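You operate a simulated robot arm through the tools that you are given. There is no shell and no other tool. Be economical: measure what you need, move in short steps, check, and stop when the job is done.

The job below is to be done with a simulated robot arm. You get a single attempt, and the scene is never put back.

JOB
Take the round brush and put it on top of the grease tin on the fittings bench.
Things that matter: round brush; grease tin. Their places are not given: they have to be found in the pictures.

It is judged by the outcome, as a careful person would: the job done as asked, and still so three seconds after it is handed in. It fails if anything else is knocked over, pushed out of place, dropped, spilled or broken.

ROBOT AND FRAMES
A 7-joint arm with a two-finger parallel gripper, fixed in place. Base frame: the origin is at the foot of the arm, x ahead of it, y to its left, z up; the work surface is at about z = 0.88. Lengths are in m, angles in rad, forces in N, time in s.
With the tool pointing down near the work surface it reaches from about 0.24 to 0.68 m from the base axis. Its first joint turns from -1.152 to 1.152 rad. Payload 2.4 kg.
Tool frame: the origin (TCP) lies between the finger pads and is the grasp point; the fingertips stand 0.03 m ahead of it; z points along the fingers, y is the line along which they close. Largest opening 0.094 m; finger width 0.028, thickness 0.01; the body of the gripper, 0.05 by 0.096 m, starts 0.055 m behind the TCP.
Orientation is that of the tool frame in the base frame, as a unit quaternion [w, x, y, z]. With the fingers straight down and closing along the base's y, the tool's x points along the base's -x, its y along +y and its z along -z.

CONTROLS
- The arm moves only by the tool step_arm. Its argument "series" is a list of rows, each a list of 6 numbers: the shift along the base's x, y, z in m, then the turn, a rotation vector about the base's x, y, z in rad. In form: [[x, y, z, wx, wy, wz], ...]. A call has 1 to 12 rows; each row is the pose to reach, as a shift and turn from the pose commanded when the call began. "jaw" is the opening, from 0 (shut) to 1 (fully open), set as the call begins (left out, the last holds). Each row takes 0.2 s and may step no farther than 0.05 m and 0.15 rad from the row before; otherwise, or with a gripper value out of range, the whole call is refused. A pose out of reach is approached as far as the arm can. The call stops where the force on the tool passes 40 N (or 10 N more than at its start, if that is more) or the arm is blocked; 0.2 s more then pass. Each finger travels about 0.153 m/s and halts on what it meets, pressing with about 28 N; the grip force reading is that of the motor and also rises with nothing between the fingers. The clock runs only during rows and for 0.2 s after the last one: add rows that repeat a pose to give the fingers time. The reply holds the time, the measured pose of the TCP, the force on the tool along the base axes, the opening and the grip force, in the units named above and with some noise, and new pictures: "pictures" is both (left out), scene, wrist or none.
- Cameras (640 x 400 px; columns grow to the right, rows downward): "scene" is fixed at [0.0477, 0.4817, 1.4488]; the picture's right is [-0.67, -0.75, 0.00], its down [-0.40, 0.36, -0.84] and it looks along [0.63, -0.56, -0.54] (base axes); focal length 338 px, centre (320, 200). "wrist" rides on the gripper at [-0.037, 0, -0.058] in the tool frame; the picture's right is [0.00, -1.00, 0.00], its down [0.97, 0.00, -0.24] and it looks along [0.24, 0.00, 0.97] (tool axes); focal length 218 px, centre (320, 200).
- measure_at(camera, pixels): for up to 12 pixels [column, row] of the newest picture of that camera ("zoom" is the newest enlarged one), the place [x, y, z] in the base frame of the surface seen there, good to about 0.002 m. No time passes.
- enlarge(camera, box): a new picture of the part [left, top, right, bottom] of that camera's present view, enlarged. No time passes.
- sign_off(): hands the job in; it is judged then, once.

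Go step by step. Measure first, check grasps and placings, and put right what went wrong. The budget is 60 turns and 170 pictures, counting those below and the enlarged ones. Unless the task says otherwise, let go and move clear before handing in, and close with one line.

The tools are called after "Request:" as name(argument=value, ...) on one line, values as JSON. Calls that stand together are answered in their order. step_arm: Moves the arm, as the interface text tells. Its arguments: {"type":"object","properties":{"series":{"type":"array"},"jaw":{"type":"number"},"pictures":{"type":"string","enum":["both","scene","wrist","none"]}},"required":["series"]} The other tools are called the same way: measure_at (camera, pixels) gives the place of the surface under pixels of a picture; enlarge (camera, box) takes an enlarged picture of a part of a camera's view; sign_off () hands the job in.

At the start:

```text
time: 0.0
tool_pos: [0.3431, 0.0017, 1.2354]
tool_rot: [0.001, 0.0, 1.0, 0.0]
force: [-0.1, -0.1, 0.1]
finger_gap: 0.0939
grasp_force: 0.2
```

scene: 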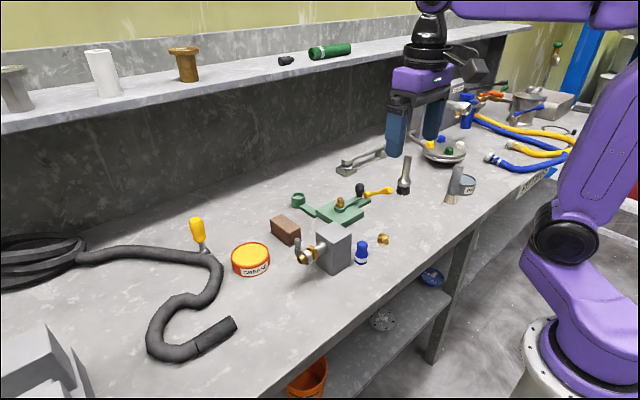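
wrist: 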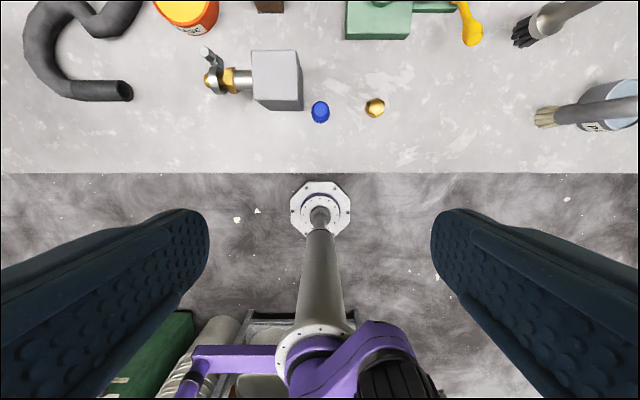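

The pictures show two brush-like things near (405,175) and (453,185), a red/yellow tin at (250,260) and a grey-blue tin at (468,184). I'll enlarge to tell them apart.

Request:
enlarge(camera="scene", box=[380, 130, 500, 210])

Request:
enlarge(camera="scene", box=[170, 200, 410, 300])

Request:
enlarge(camera="wrist", box=[440, 0, 640, 140])

```text
5.00 times, centred on (440, 170) of scene
```

zoom: 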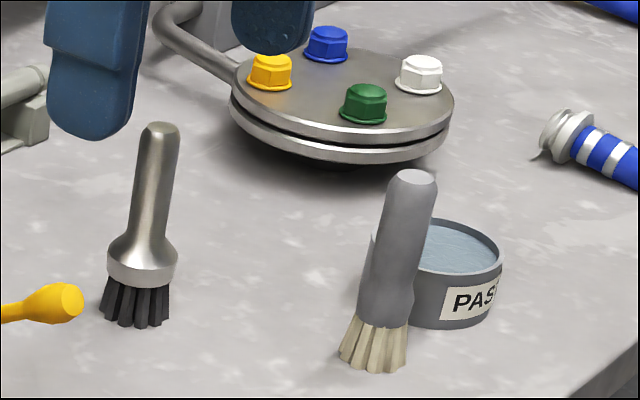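

```text
2.67 times, centred on (290, 250) of scene
```

zoom: 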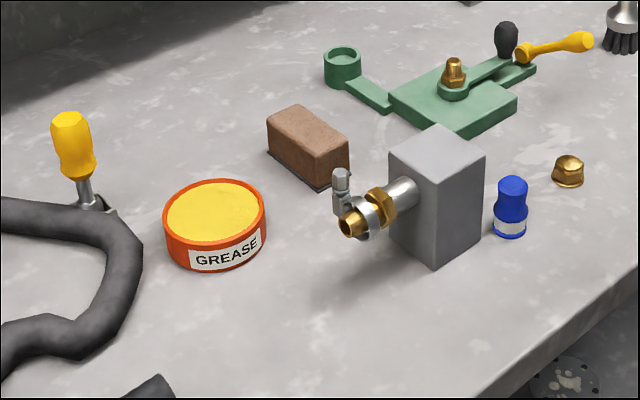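

```text
2.86 times, centred on (540, 70) of wrist
```

zoom: 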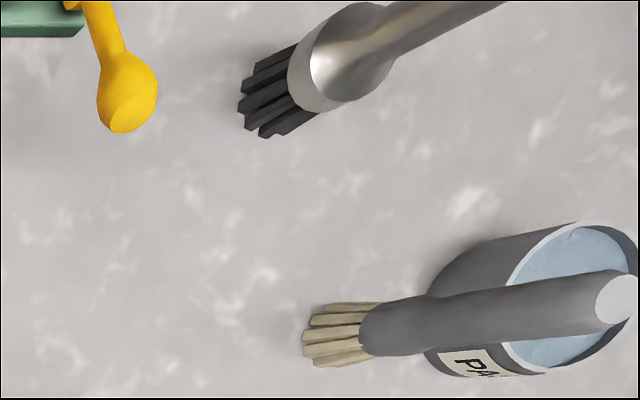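

Two brushes: a steel one with flared round ferrule and a grey one beside the PASTE tin; the GREASE tin is the red/yellow one. I'll measure the brushes' shapes and the tin.

Request:
measure_at(camera="scene", pixels=[[412, 156], [410, 168], [405, 183], [400, 190], [406, 193], [411, 190], [462, 167], [457, 182], [451, 200], [455, 203], [448, 199], [460, 202]])

Request:
measure_at(camera="scene", pixels=[[250, 258], [233, 255], [269, 258], [255, 244], [245, 270], [250, 276], [197, 222], [285, 225], [304, 254], [232, 268], [218, 280], [205, 252]])

Request:
enlarge(camera="scene", box=[390, 148, 474, 208])

```text
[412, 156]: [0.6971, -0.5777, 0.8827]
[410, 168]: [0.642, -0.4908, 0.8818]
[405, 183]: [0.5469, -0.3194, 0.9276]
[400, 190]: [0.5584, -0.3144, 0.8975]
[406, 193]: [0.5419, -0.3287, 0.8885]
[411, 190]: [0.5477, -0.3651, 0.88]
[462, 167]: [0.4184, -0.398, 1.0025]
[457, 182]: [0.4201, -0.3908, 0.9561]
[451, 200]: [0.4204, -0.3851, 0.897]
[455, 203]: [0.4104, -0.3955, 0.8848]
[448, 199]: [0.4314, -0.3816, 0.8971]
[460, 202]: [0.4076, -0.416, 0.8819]
```

```text
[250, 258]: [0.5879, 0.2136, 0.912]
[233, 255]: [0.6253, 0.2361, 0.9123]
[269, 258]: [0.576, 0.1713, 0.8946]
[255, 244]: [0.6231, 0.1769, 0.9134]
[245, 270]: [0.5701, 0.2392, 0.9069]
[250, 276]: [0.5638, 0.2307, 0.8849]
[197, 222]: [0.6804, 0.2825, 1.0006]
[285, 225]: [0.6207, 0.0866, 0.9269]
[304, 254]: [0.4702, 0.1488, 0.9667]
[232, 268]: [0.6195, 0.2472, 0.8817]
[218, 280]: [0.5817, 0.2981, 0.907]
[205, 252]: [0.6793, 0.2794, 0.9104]
```

```text
6.67 times, centred on (432, 178) of scene
```

zoom: 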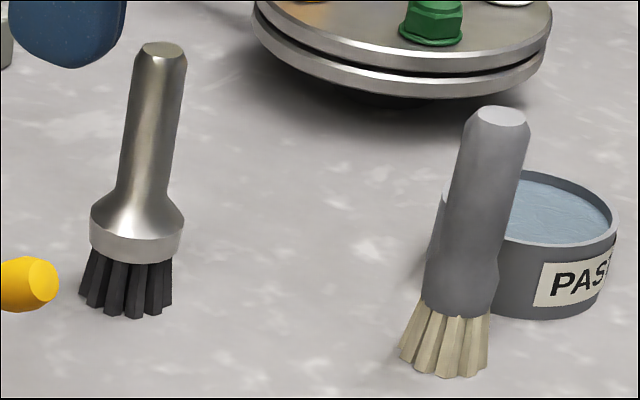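

The steel brush has a clearly circular ferrule; I'll measure both in the zoom for cross-section and position before deciding.

Request:
measure_at(camera="zoom", pixels=[[162, 48], [155, 90], [146, 160], [132, 80], [176, 80], [97, 225], [172, 235], [136, 248], [86, 300], [168, 300], [132, 312]])

Request:
step_arm(series=[[0.0, -0.04, 0, 0, 0, 0], [0.0, -0.08, 0, 0, 0, 0], [0.0, -0.12, 0, 0, 0, 0], [0.0, -0.16, 0, 0, 0, 0], [0.0, -0.2, 0, 0, 0, 0], [0.0, -0.24, 0, 0, 0, 0], [0.0, -0.28, 0, 0, 0, 0], [0.03, -0.31, 0, 0, 0, 0]])

```text
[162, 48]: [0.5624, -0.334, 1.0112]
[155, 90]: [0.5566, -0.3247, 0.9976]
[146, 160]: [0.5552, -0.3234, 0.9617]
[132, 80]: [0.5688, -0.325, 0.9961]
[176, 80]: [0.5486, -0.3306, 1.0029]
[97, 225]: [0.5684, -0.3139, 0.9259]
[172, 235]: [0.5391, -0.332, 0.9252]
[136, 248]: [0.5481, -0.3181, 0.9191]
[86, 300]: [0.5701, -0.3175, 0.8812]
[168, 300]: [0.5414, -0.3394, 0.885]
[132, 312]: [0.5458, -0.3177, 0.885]
```

```text
time: 1.8
tool_pos: [0.3741, -0.3116, 1.237]
tool_rot: [0.0, 0.0, 1.0, 0.0]
force: [0.2, -0.1, 0.9]
finger_gap: 0.094
grasp_force: 0.1
```

scene: 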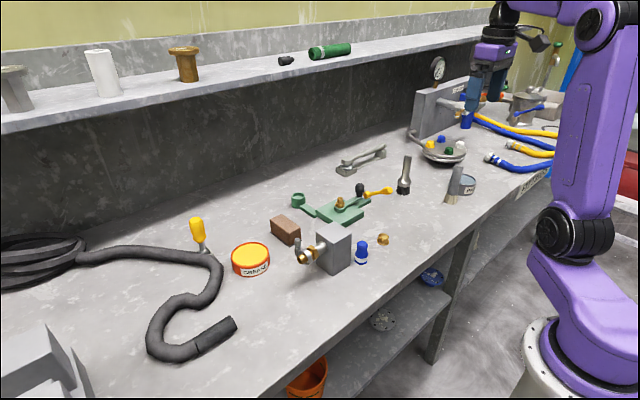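
wrist: 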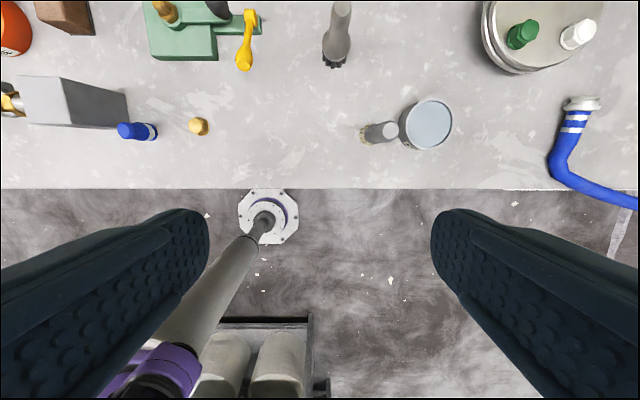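

Both brushes now show in the wrist view at (337,40) and (380,132). I'll enlarge to see the grey one's cross-section.

Request:
enlarge(camera="wrist", box=[310, 90, 470, 190])

Request:
enlarge(camera="wrist", box=[280, 0, 400, 75])

```text
4.00 times, centred on (390, 140) of wrist
```

zoom: 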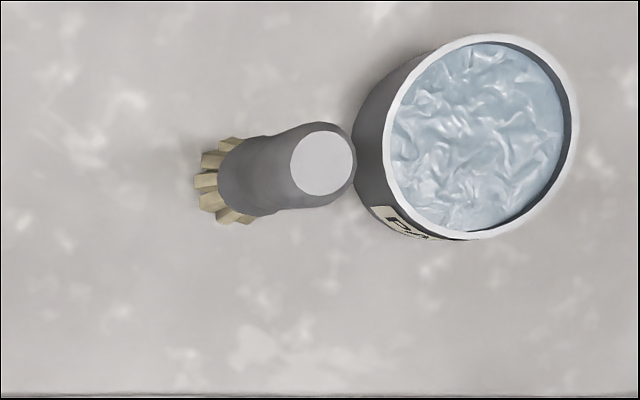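

```text
5.33 times, centred on (340, 38) of wrist
```

zoom: 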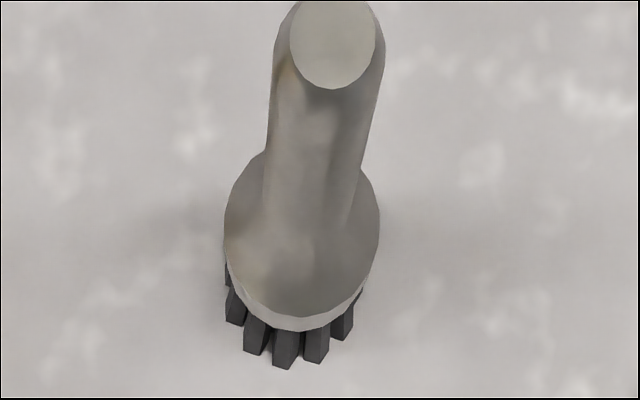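

Both have roundish handles, so I need a better look. I'll move the wrist camera above both brushes.

Request:
step_arm(series=[[0.04, -0.01, 0, 0, 0, 0], [0.08, -0.02, 0, 0, 0, 0], [0.12, -0.04, 0, 0, 0, 0], [0.15, -0.05, 0, 0, 0, 0]], pictures="wrist")

```text
time: 2.8
tool_pos: [0.5047, -0.3427, 1.2127]
tool_rot: [0.0, 0.001, 1.0, -0.001]
force: [0.7, -0.4, -0.2]
finger_gap: 0.0939
grasp_force: 0.0
out of reach, approached as far as the arm can: row 3, 4
```

wrist: 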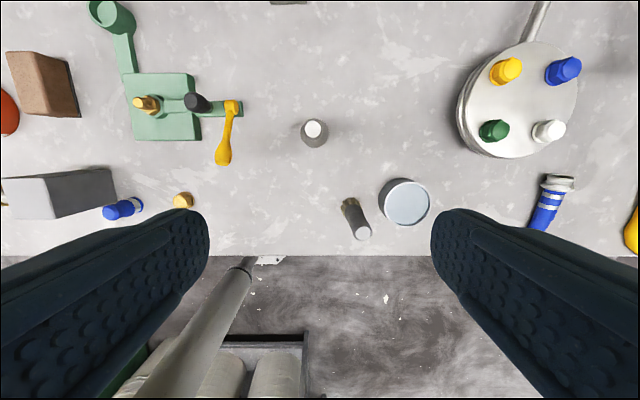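

The grey brush is at (356,218), seen now from its far side; enlarge it.

Request:
enlarge(camera="wrist", box=[290, 105, 450, 255])

Request:
enlarge(camera="wrist", box=[324, 185, 388, 245])

```text
2.67 times, centred on (370, 180) of wrist
```

zoom: 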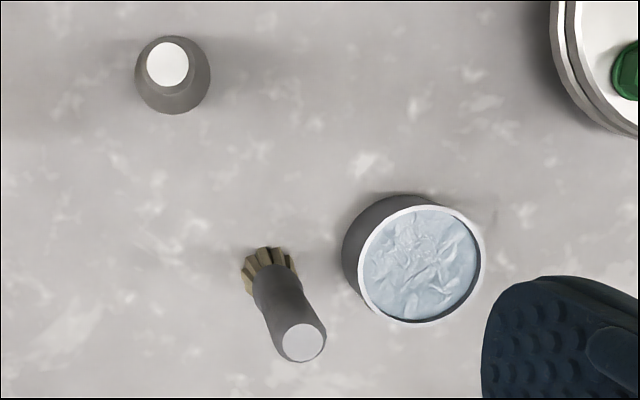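

```text
6.67 times, centred on (356, 215) of wrist
```

zoom: 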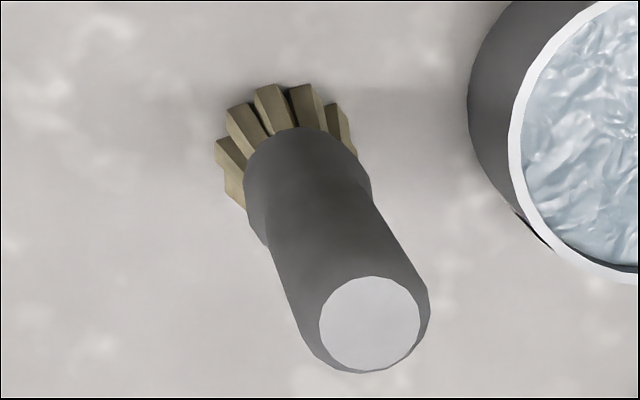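

The grey brush also has a round section, so I'll check the rest of the scene for other brushes before choosing.

Request:
enlarge(camera="scene", box=[400, 40, 600, 200])

Request:
enlarge(camera="scene", box=[240, 30, 400, 130])

Request:
enlarge(camera="scene", box=[270, 250, 460, 400])

```text
2.50 times, centred on (500, 120) of scene
```

zoom: 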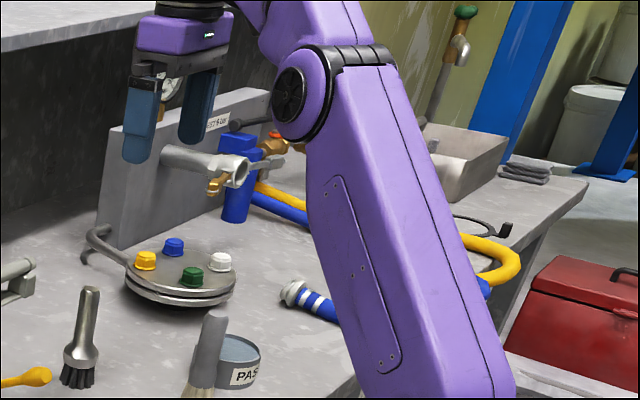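

```text
4.00 times, centred on (320, 80) of scene
```

zoom: 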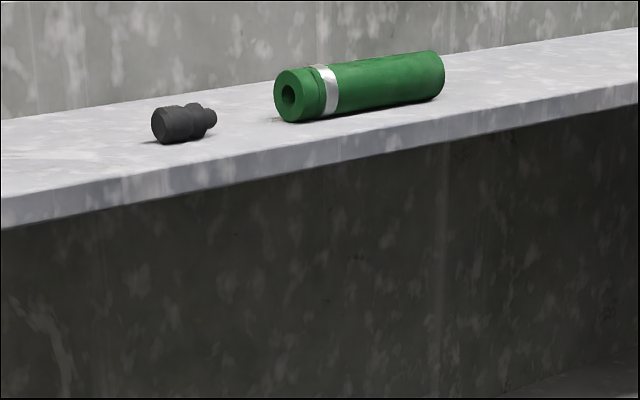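

```text
2.67 times, centred on (365, 325) of scene
```

zoom: 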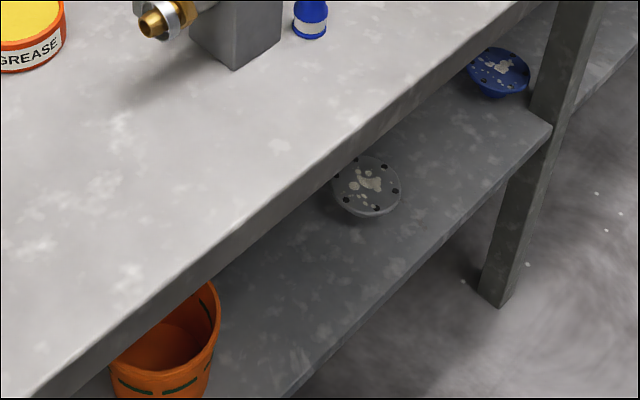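

No other brush is visible; the steel one with the wide round head is my reading of "round brush" (the grey one goes with the paste tin). Its handle axis is near (0.563,-0.332), from z 0.94 to 1.01; I'll move to a point above it, staying clear.

Request:
step_arm(series=[[-0.01, 0.015, -0.04, 0, 0, 0], [-0.01, 0.029, -0.08, 0, 0, 0], [-0.01, 0.029, -0.12, 0, 0, 0]], pictures="both")

```text
time: 3.6
tool_pos: [0.4975, -0.3154, 1.0936]
tool_rot: [0.001, 0.001, 1.0, -0.002]
force: [0.6, -1.0, 0.2]
finger_gap: 0.0939
grasp_force: 0.1
```

scene: 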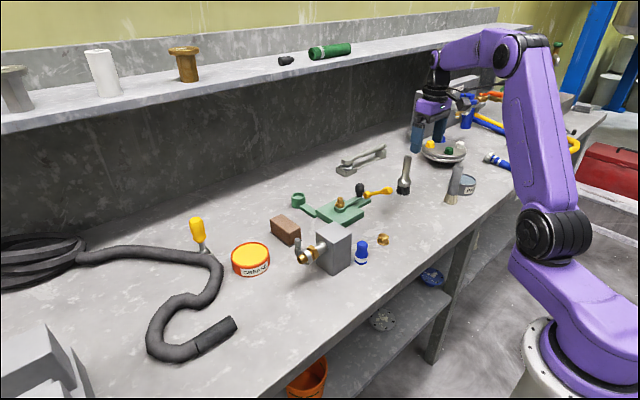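
wrist: 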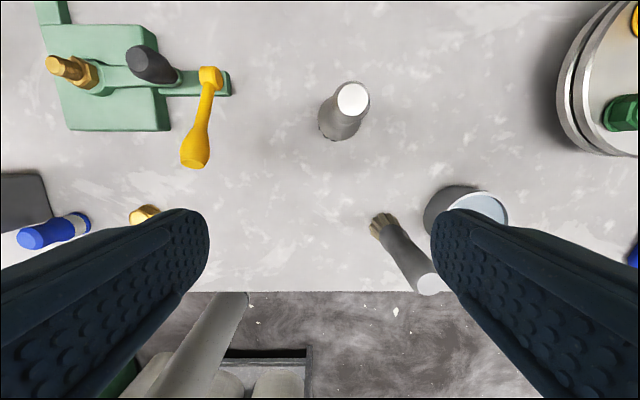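

Pose follows the clamped position. I'll measure the handle top at (352,98) and rim points for the centre.

Request:
measure_at(camera="wrist", pixels=[[352, 98], [340, 98], [364, 98], [352, 86], [352, 112], [340, 120], [330, 130]])

```text
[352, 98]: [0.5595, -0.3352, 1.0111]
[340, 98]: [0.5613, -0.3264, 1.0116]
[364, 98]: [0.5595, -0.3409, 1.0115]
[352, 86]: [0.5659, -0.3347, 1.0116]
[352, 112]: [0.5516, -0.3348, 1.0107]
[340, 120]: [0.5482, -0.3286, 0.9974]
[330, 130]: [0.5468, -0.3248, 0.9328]
```

Handle axis is (0.559,-0.334), top 1.011. Move over it, then check before descending.

Request:
step_arm(series=[[0.03, -0.01, 0, 0, 0, 0], [0.0615, -0.0186, 0, 0, 0, 0], [0.0615, -0.0186, 0, 0, 0, 0]], pictures="wrist")

```text
time: 4.4
tool_pos: [0.5578, -0.334, 1.094]
tool_rot: [0.0, -0.001, 1.0, 0.0]
force: [-0.4, -0.4, -0.2]
finger_gap: 0.094
grasp_force: 0.1
```

wrist: 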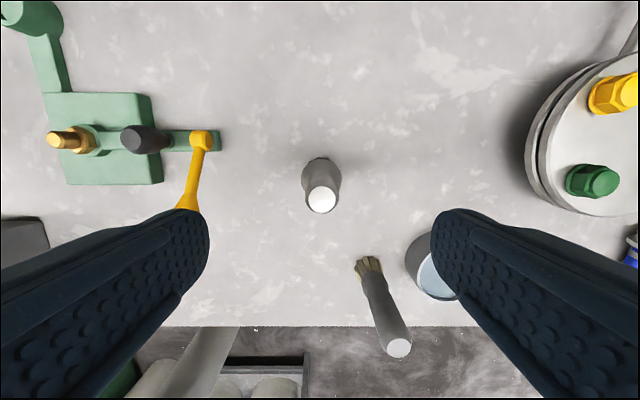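

The brush is centred between the fingers. Descend to z≈0.98.

Request:
step_arm(series=[[0.001, 0, -0.04, 0, 0, 0], [0.001, 0, -0.08, 0, 0, 0], [0.001, 0, -0.112, 0, 0, 0], [0.001, 0, -0.112, 0, 0, 0]])

```text
time: 5.4
tool_pos: [0.5606, -0.3347, 0.9819]
tool_rot: [0.0, 0.0, 1.0, 0.0]
force: [0.6, 0.6, -0.3]
finger_gap: 0.0939
grasp_force: 0.1
```

scene: 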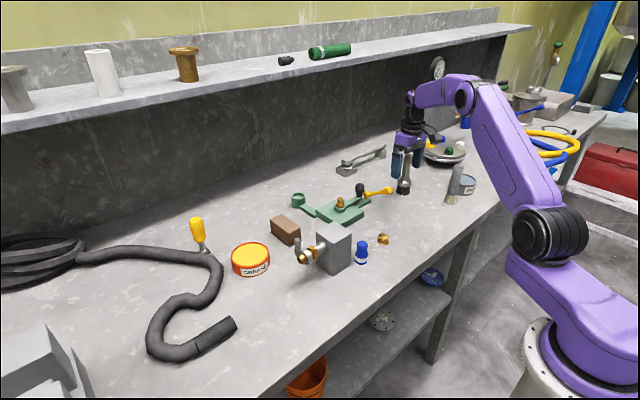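
wrist: 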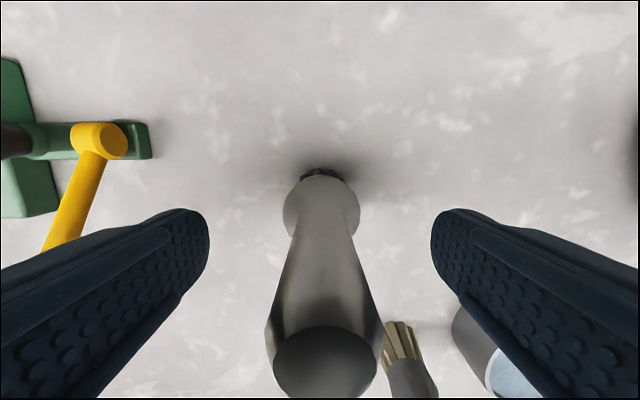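

Handle is between the pads at z 0.982. Close.

Request:
step_arm(series=[[0, 0, 0, 0, 0, 0], [0, 0, 0, 0, 0, 0], [0, 0, 0, 0, 0, 0], [0, 0, 0, 0, 0, 0]], jaw=0, pictures="wrist")

```text
time: 6.4
tool_pos: [0.5594, -0.3342, 0.9818]
tool_rot: [-0.001, -0.001, 1.0, 0.0]
force: [-0.7, 0.7, -0.1]
finger_gap: 0.0233
grasp_force: 27.5
```

wrist: 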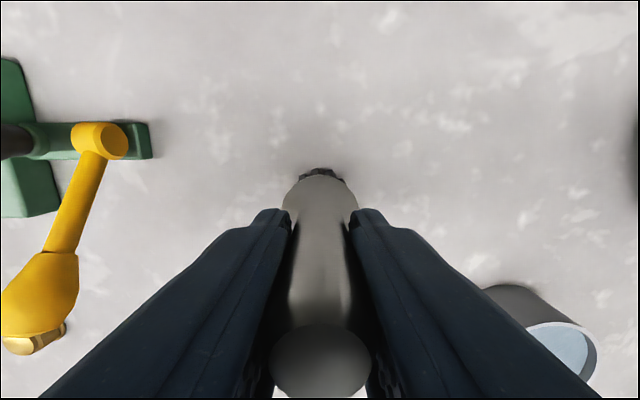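

Gripped at a 23 mm gap. Lift straight up 0.15.

Request:
step_arm(series=[[0, 0, 0.03, 0, 0, 0], [0, 0, 0.06, 0, 0, 0], [0, 0, 0.1, 0, 0, 0], [-0.02, 0.0, 0.14, 0, 0, 0], [-0.05, 0, 0.16, 0, 0, 0], [-0.05, 0, 0.16, 0, 0, 0]])

Request:
measure_at(camera="scene", pixels=[[250, 247], [250, 252], [250, 262], [237, 250], [262, 250], [240, 262], [265, 255], [233, 262], [268, 266], [255, 273], [233, 252], [247, 243]])

```text
time: 7.8
tool_pos: [0.5069, -0.3343, 1.1399]
tool_rot: [0.0, 0.001, 1.0, 0.0]
force: [0.0, -0.2, -1.1]
finger_gap: 0.0232
grasp_force: 27.5
```

scene: 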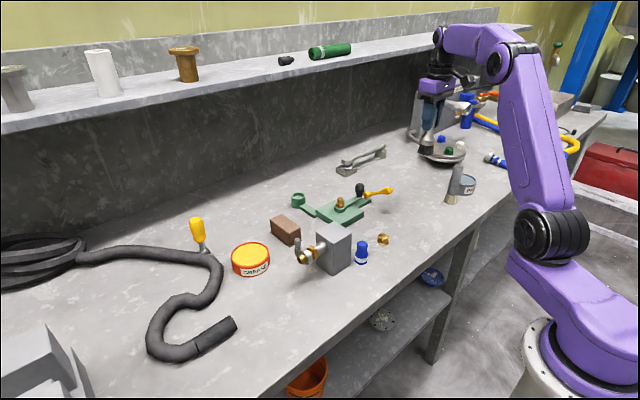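
wrist: 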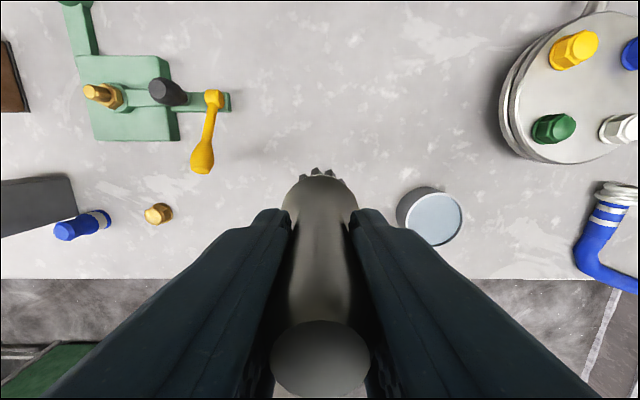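

```text
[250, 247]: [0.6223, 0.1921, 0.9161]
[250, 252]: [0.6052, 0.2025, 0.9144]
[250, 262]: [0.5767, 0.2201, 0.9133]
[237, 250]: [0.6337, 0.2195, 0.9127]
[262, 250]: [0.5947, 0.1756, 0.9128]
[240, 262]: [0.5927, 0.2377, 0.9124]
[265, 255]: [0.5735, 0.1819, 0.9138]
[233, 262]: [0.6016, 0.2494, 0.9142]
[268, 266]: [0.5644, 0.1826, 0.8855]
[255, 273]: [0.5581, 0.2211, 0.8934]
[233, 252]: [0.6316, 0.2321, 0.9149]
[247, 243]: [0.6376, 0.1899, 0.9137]
```

Brush lifted cleanly (bottom ≈1.04). Tin centre is ≈(0.602,0.208), top ≈0.914. Traverse at this height along y.

Request:
step_arm(series=[[0, 0.045, 0, 0, 0, 0], [0, 0.09, 0, 0, 0, 0], [0, 0.135, 0, 0, 0, 0], [0, 0.18, 0, 0, 0, 0], [0, 0.225, 0, 0, 0, 0], [0, 0.27, 0, 0, 0, 0], [0, 0.315, 0, 0, 0, 0], [0, 0.36, 0, 0, 0, 0], [0, 0.405, 0, 0, 0, 0], [0, 0.45, 0, 0, 0, 0], [0, 0.495, 0, 0, 0, 0], [0, 0.542, 0, 0, 0, 0]])

```text
time: 10.4
tool_pos: [0.5062, 0.2084, 1.1401]
tool_rot: [0.0, 0.0, 1.0, -0.001]
force: [-0.3, 0.2, -1.4]
finger_gap: 0.0232
grasp_force: 27.7
```

scene: 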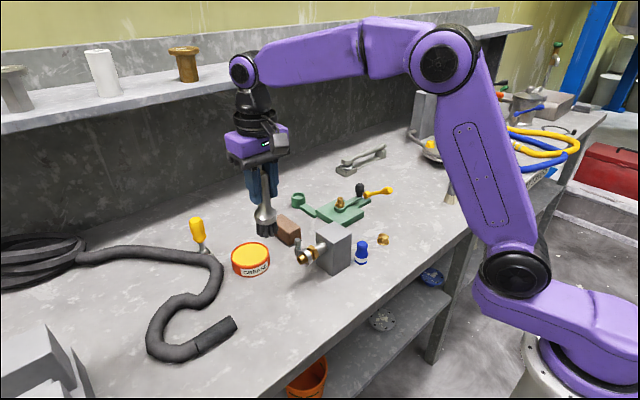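
wrist: 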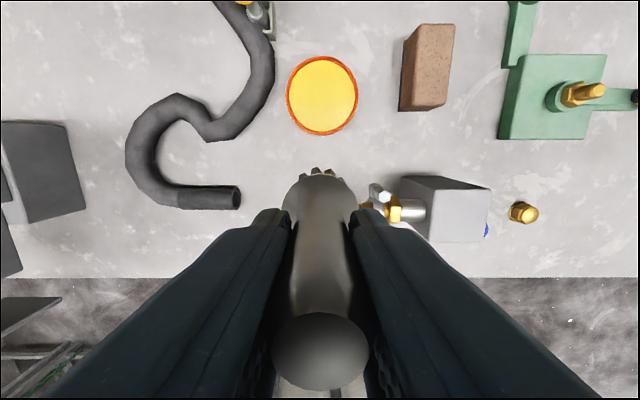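

Request:
measure_at(camera="wrist", pixels=[[322, 95], [287, 95], [357, 95], [322, 56], [322, 134], [305, 80], [340, 110], [316, 169]])

Request:
enlarge(camera="scene", box=[210, 180, 310, 290])

```text
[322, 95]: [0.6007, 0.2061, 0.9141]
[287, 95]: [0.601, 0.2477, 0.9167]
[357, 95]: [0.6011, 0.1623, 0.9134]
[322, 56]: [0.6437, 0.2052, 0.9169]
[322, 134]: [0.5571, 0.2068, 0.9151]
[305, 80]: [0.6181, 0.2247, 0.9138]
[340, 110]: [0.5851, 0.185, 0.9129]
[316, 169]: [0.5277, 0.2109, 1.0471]
```

```text
3.64 times, centred on (260, 235) of scene
```

zoom: 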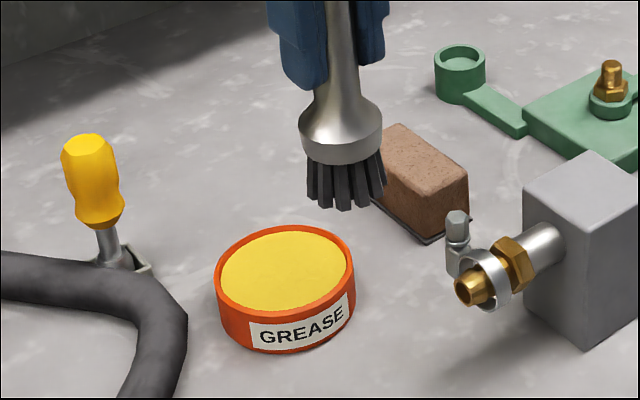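

Tin centre is (0.6005,0.206), its top at 0.914. The brush bottom is ≈0.101 below the TCP, so release near z≈1.016. Move over and lower to 1.03 first.

Request:
step_arm(series=[[0.04, -0.0024, 0, 0, 0, 0], [0.075, -0.0024, -0.02, 0, 0, 0], [0.0943, -0.0024, -0.05, 0, 0, 0], [0.0943, -0.0024, -0.08, 0, 0, 0], [0.0943, -0.0024, -0.105, 0, 0, 0], [0.0943, -0.0024, -0.105, 0, 0, 0]])

Request:
enlarge(camera="scene", box=[210, 180, 310, 290])

```text
time: 11.8
tool_pos: [0.6017, 0.2036, 1.0339]
tool_rot: [0.001, 0.0, 1.0, 0.0]
force: [-0.4, 0.4, -0.3]
finger_gap: 0.0234
grasp_force: 27.7
```

scene: 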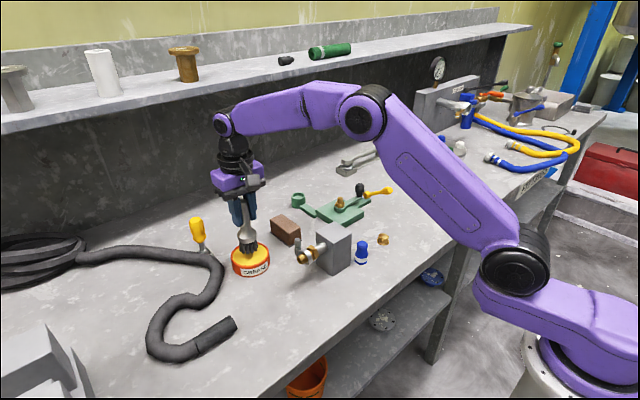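
wrist: 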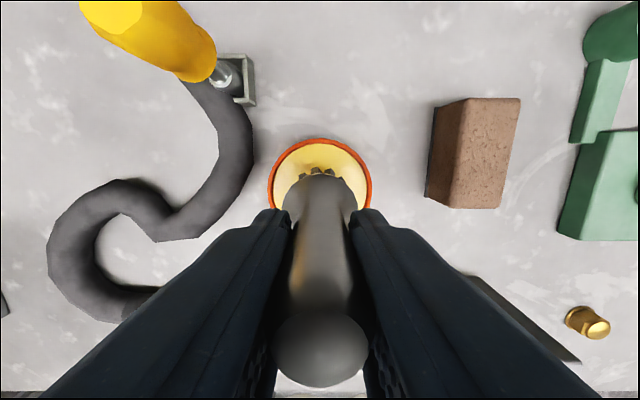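

```text
3.64 times, centred on (260, 235) of scene
```

zoom: 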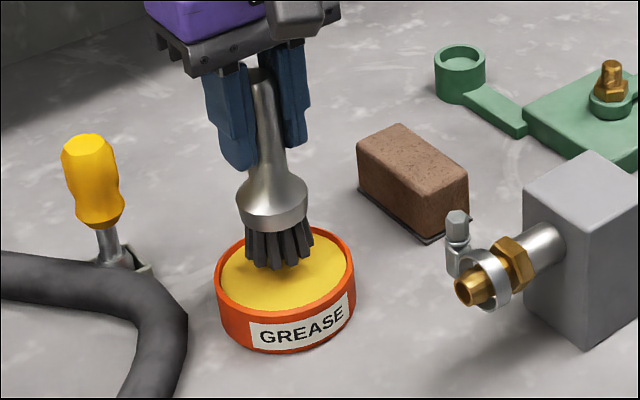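

Brush is centred above the grease, about 2 cm up. Lower slowly by 16 mm watching force.

Request:
step_arm(series=[[0, 0.001, -0.006, 0, 0, 0], [0, 0.001, -0.011, 0, 0, 0], [0, 0.001, -0.014, 0, 0, 0], [0, 0.001, -0.016, 0, 0, 0], [0, 0.001, -0.016, 0, 0, 0]], pictures="none")

Request:
enlarge(camera="scene", box=[210, 180, 310, 290])

```text
time: 13.0
tool_pos: [0.6026, 0.2065, 1.0204]
tool_rot: [0.0, 0.0, 1.0, 0.0]
force: [-0.1, 0.4, -1.7]
finger_gap: 0.0233
grasp_force: 27.8
```

```text
3.64 times, centred on (260, 235) of scene
```

zoom: 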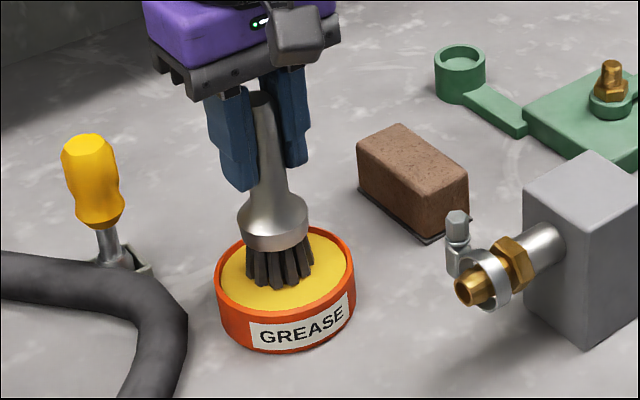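

Not yet touching (z 1.020, force unchanged). Lower in 1 mm steps.

Request:
step_arm(series=[[-0.001, 0, -0.001, 0, 0, 0], [-0.001, 0, -0.002, 0, 0, 0], [-0.001, 0, -0.003, 0, 0, 0], [-0.001, 0, -0.003, 0, 0, 0]], pictures="none")

```text
time: 14.0
tool_pos: [0.601, 0.2051, 1.0182]
tool_rot: [0.001, 0.0, 1.0, 0.0]
force: [-4.6, -1.6, 16.8]
finger_gap: 0.023
grasp_force: 28.0
```

Contact made (≈17 N upward). Ease off slightly before releasing.

Request:
step_arm(series=[[0, 0, 0.001, 0, 0, 0], [0, 0, 0.001, 0, 0, 0]], pictures="none")

```text
time: 14.6
tool_pos: [0.6013, 0.2045, 1.017]
tool_rot: [0.001, 0.001, 1.0, 0.0]
force: [-2.3, -0.6, 12.4]
finger_gap: 0.0233
grasp_force: 28.1
```

Request:
step_arm(series=[[0, 0, 0.001, 0, 0, 0], [0, 0, 0.002, 0, 0, 0], [0, 0, 0.002, 0, 0, 0]], pictures="none")

Request:
enlarge(camera="scene", box=[210, 180, 310, 290])

```text
time: 15.4
tool_pos: [0.6004, 0.2058, 1.0188]
tool_rot: [-0.001, -0.001, 1.0, -0.001]
force: [0.1, -0.8, -1.0]
finger_gap: 0.0231
grasp_force: 27.9
```

```text
3.64 times, centred on (260, 235) of scene
```

zoom: 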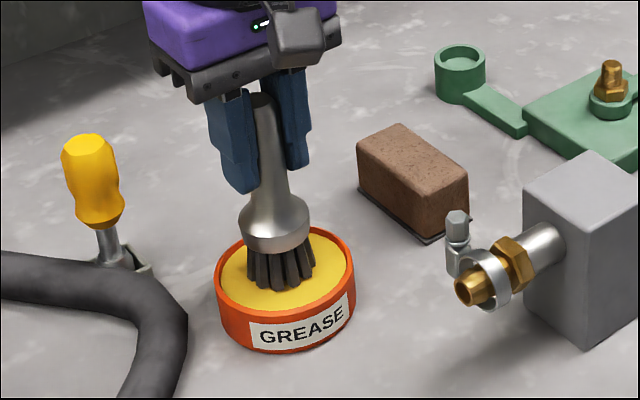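

Force is back to free, so the brush is within ~1 mm of the surface. Lower 1 mm, then open.

Request:
step_arm(series=[[0, 0, -0.001, 0, 0, 0], [0, 0, -0.001, 0, 0, 0]], pictures="none")

Request:
step_arm(series=[[0, 0, 0, 0, 0, 0], [0, 0, 0, 0, 0, 0], [0, 0, 0, 0, 0, 0]], jaw=1)

```text
time: 16.0
tool_pos: [0.6016, 0.2046, 1.0172]
tool_rot: [0.0, 0.0, 1.0, 0.0]
force: [0.0, 0.8, -2.3]
finger_gap: 0.0234
grasp_force: 28.2
```

```text
time: 16.8
tool_pos: [0.601, 0.2062, 1.0188]
tool_rot: [-0.001, 0.0, 1.0, 0.0]
force: [0.0, -0.5, 0.6]
finger_gap: 0.0943
grasp_force: 0.0
```

scene: 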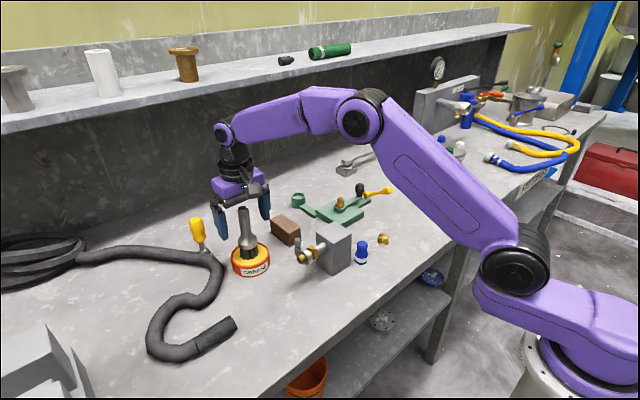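
wrist: 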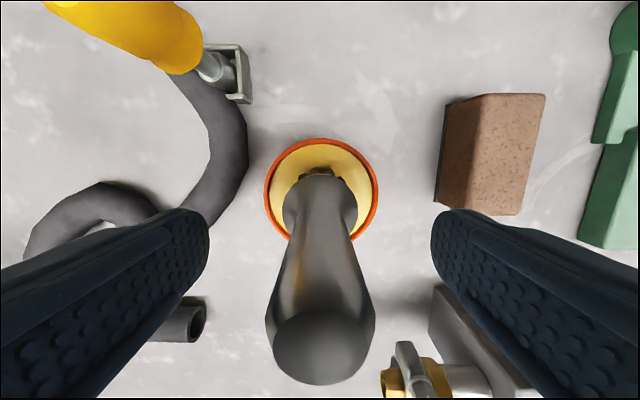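

The brush stands freely on the tin. Rise straight up and clear, then back.

Request:
step_arm(series=[[0, 0, 0.03, 0, 0, 0], [0, 0, 0.06, 0, 0, 0], [0, 0, 0.09, 0, 0, 0], [-0.03, 0, 0.12, 0, 0, 0], [-0.07, 0, 0.14, 0, 0, 0], [-0.11, 0, 0.15, 0, 0, 0], [-0.15, -0.03, 0.15, 0, 0, 0], [-0.15, -0.03, 0.15, 0, 0, 0]])

Request:
enlarge(camera="scene", box=[210, 180, 310, 290])

```text
time: 18.6
tool_pos: [0.4536, 0.1742, 1.1677]
tool_rot: [0.001, 0.0, 1.0, 0.0]
force: [0.1, 0.3, -0.4]
finger_gap: 0.0939
grasp_force: 0.1
```

scene: 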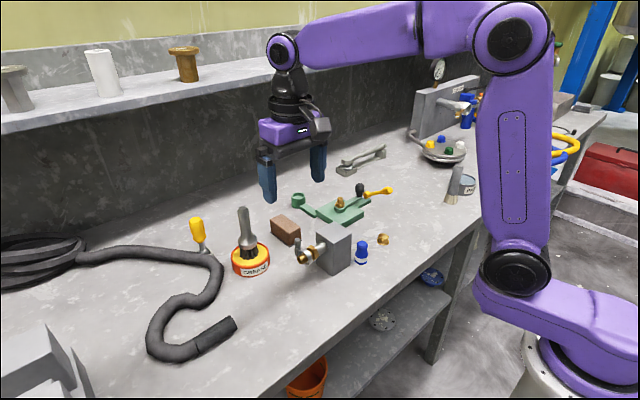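
wrist: 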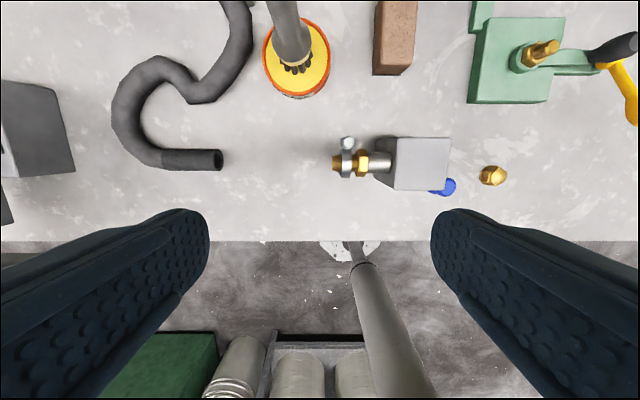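

```text
3.64 times, centred on (260, 235) of scene
```

zoom: 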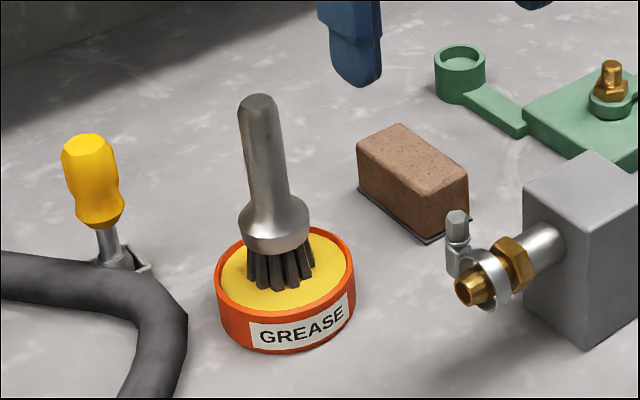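

The brush stands steady and centred on the grease tin, nothing else has moved, and the arm is clear. I'm handing in.

Request:
sign_off()

```text
The job is handed in.
```

I put the steel brush with the wide round head upright on the centre of the grease tin; nothing else moved. The grey brush beside the paste tin is also round in section, so choosing the steel one was my judgement.
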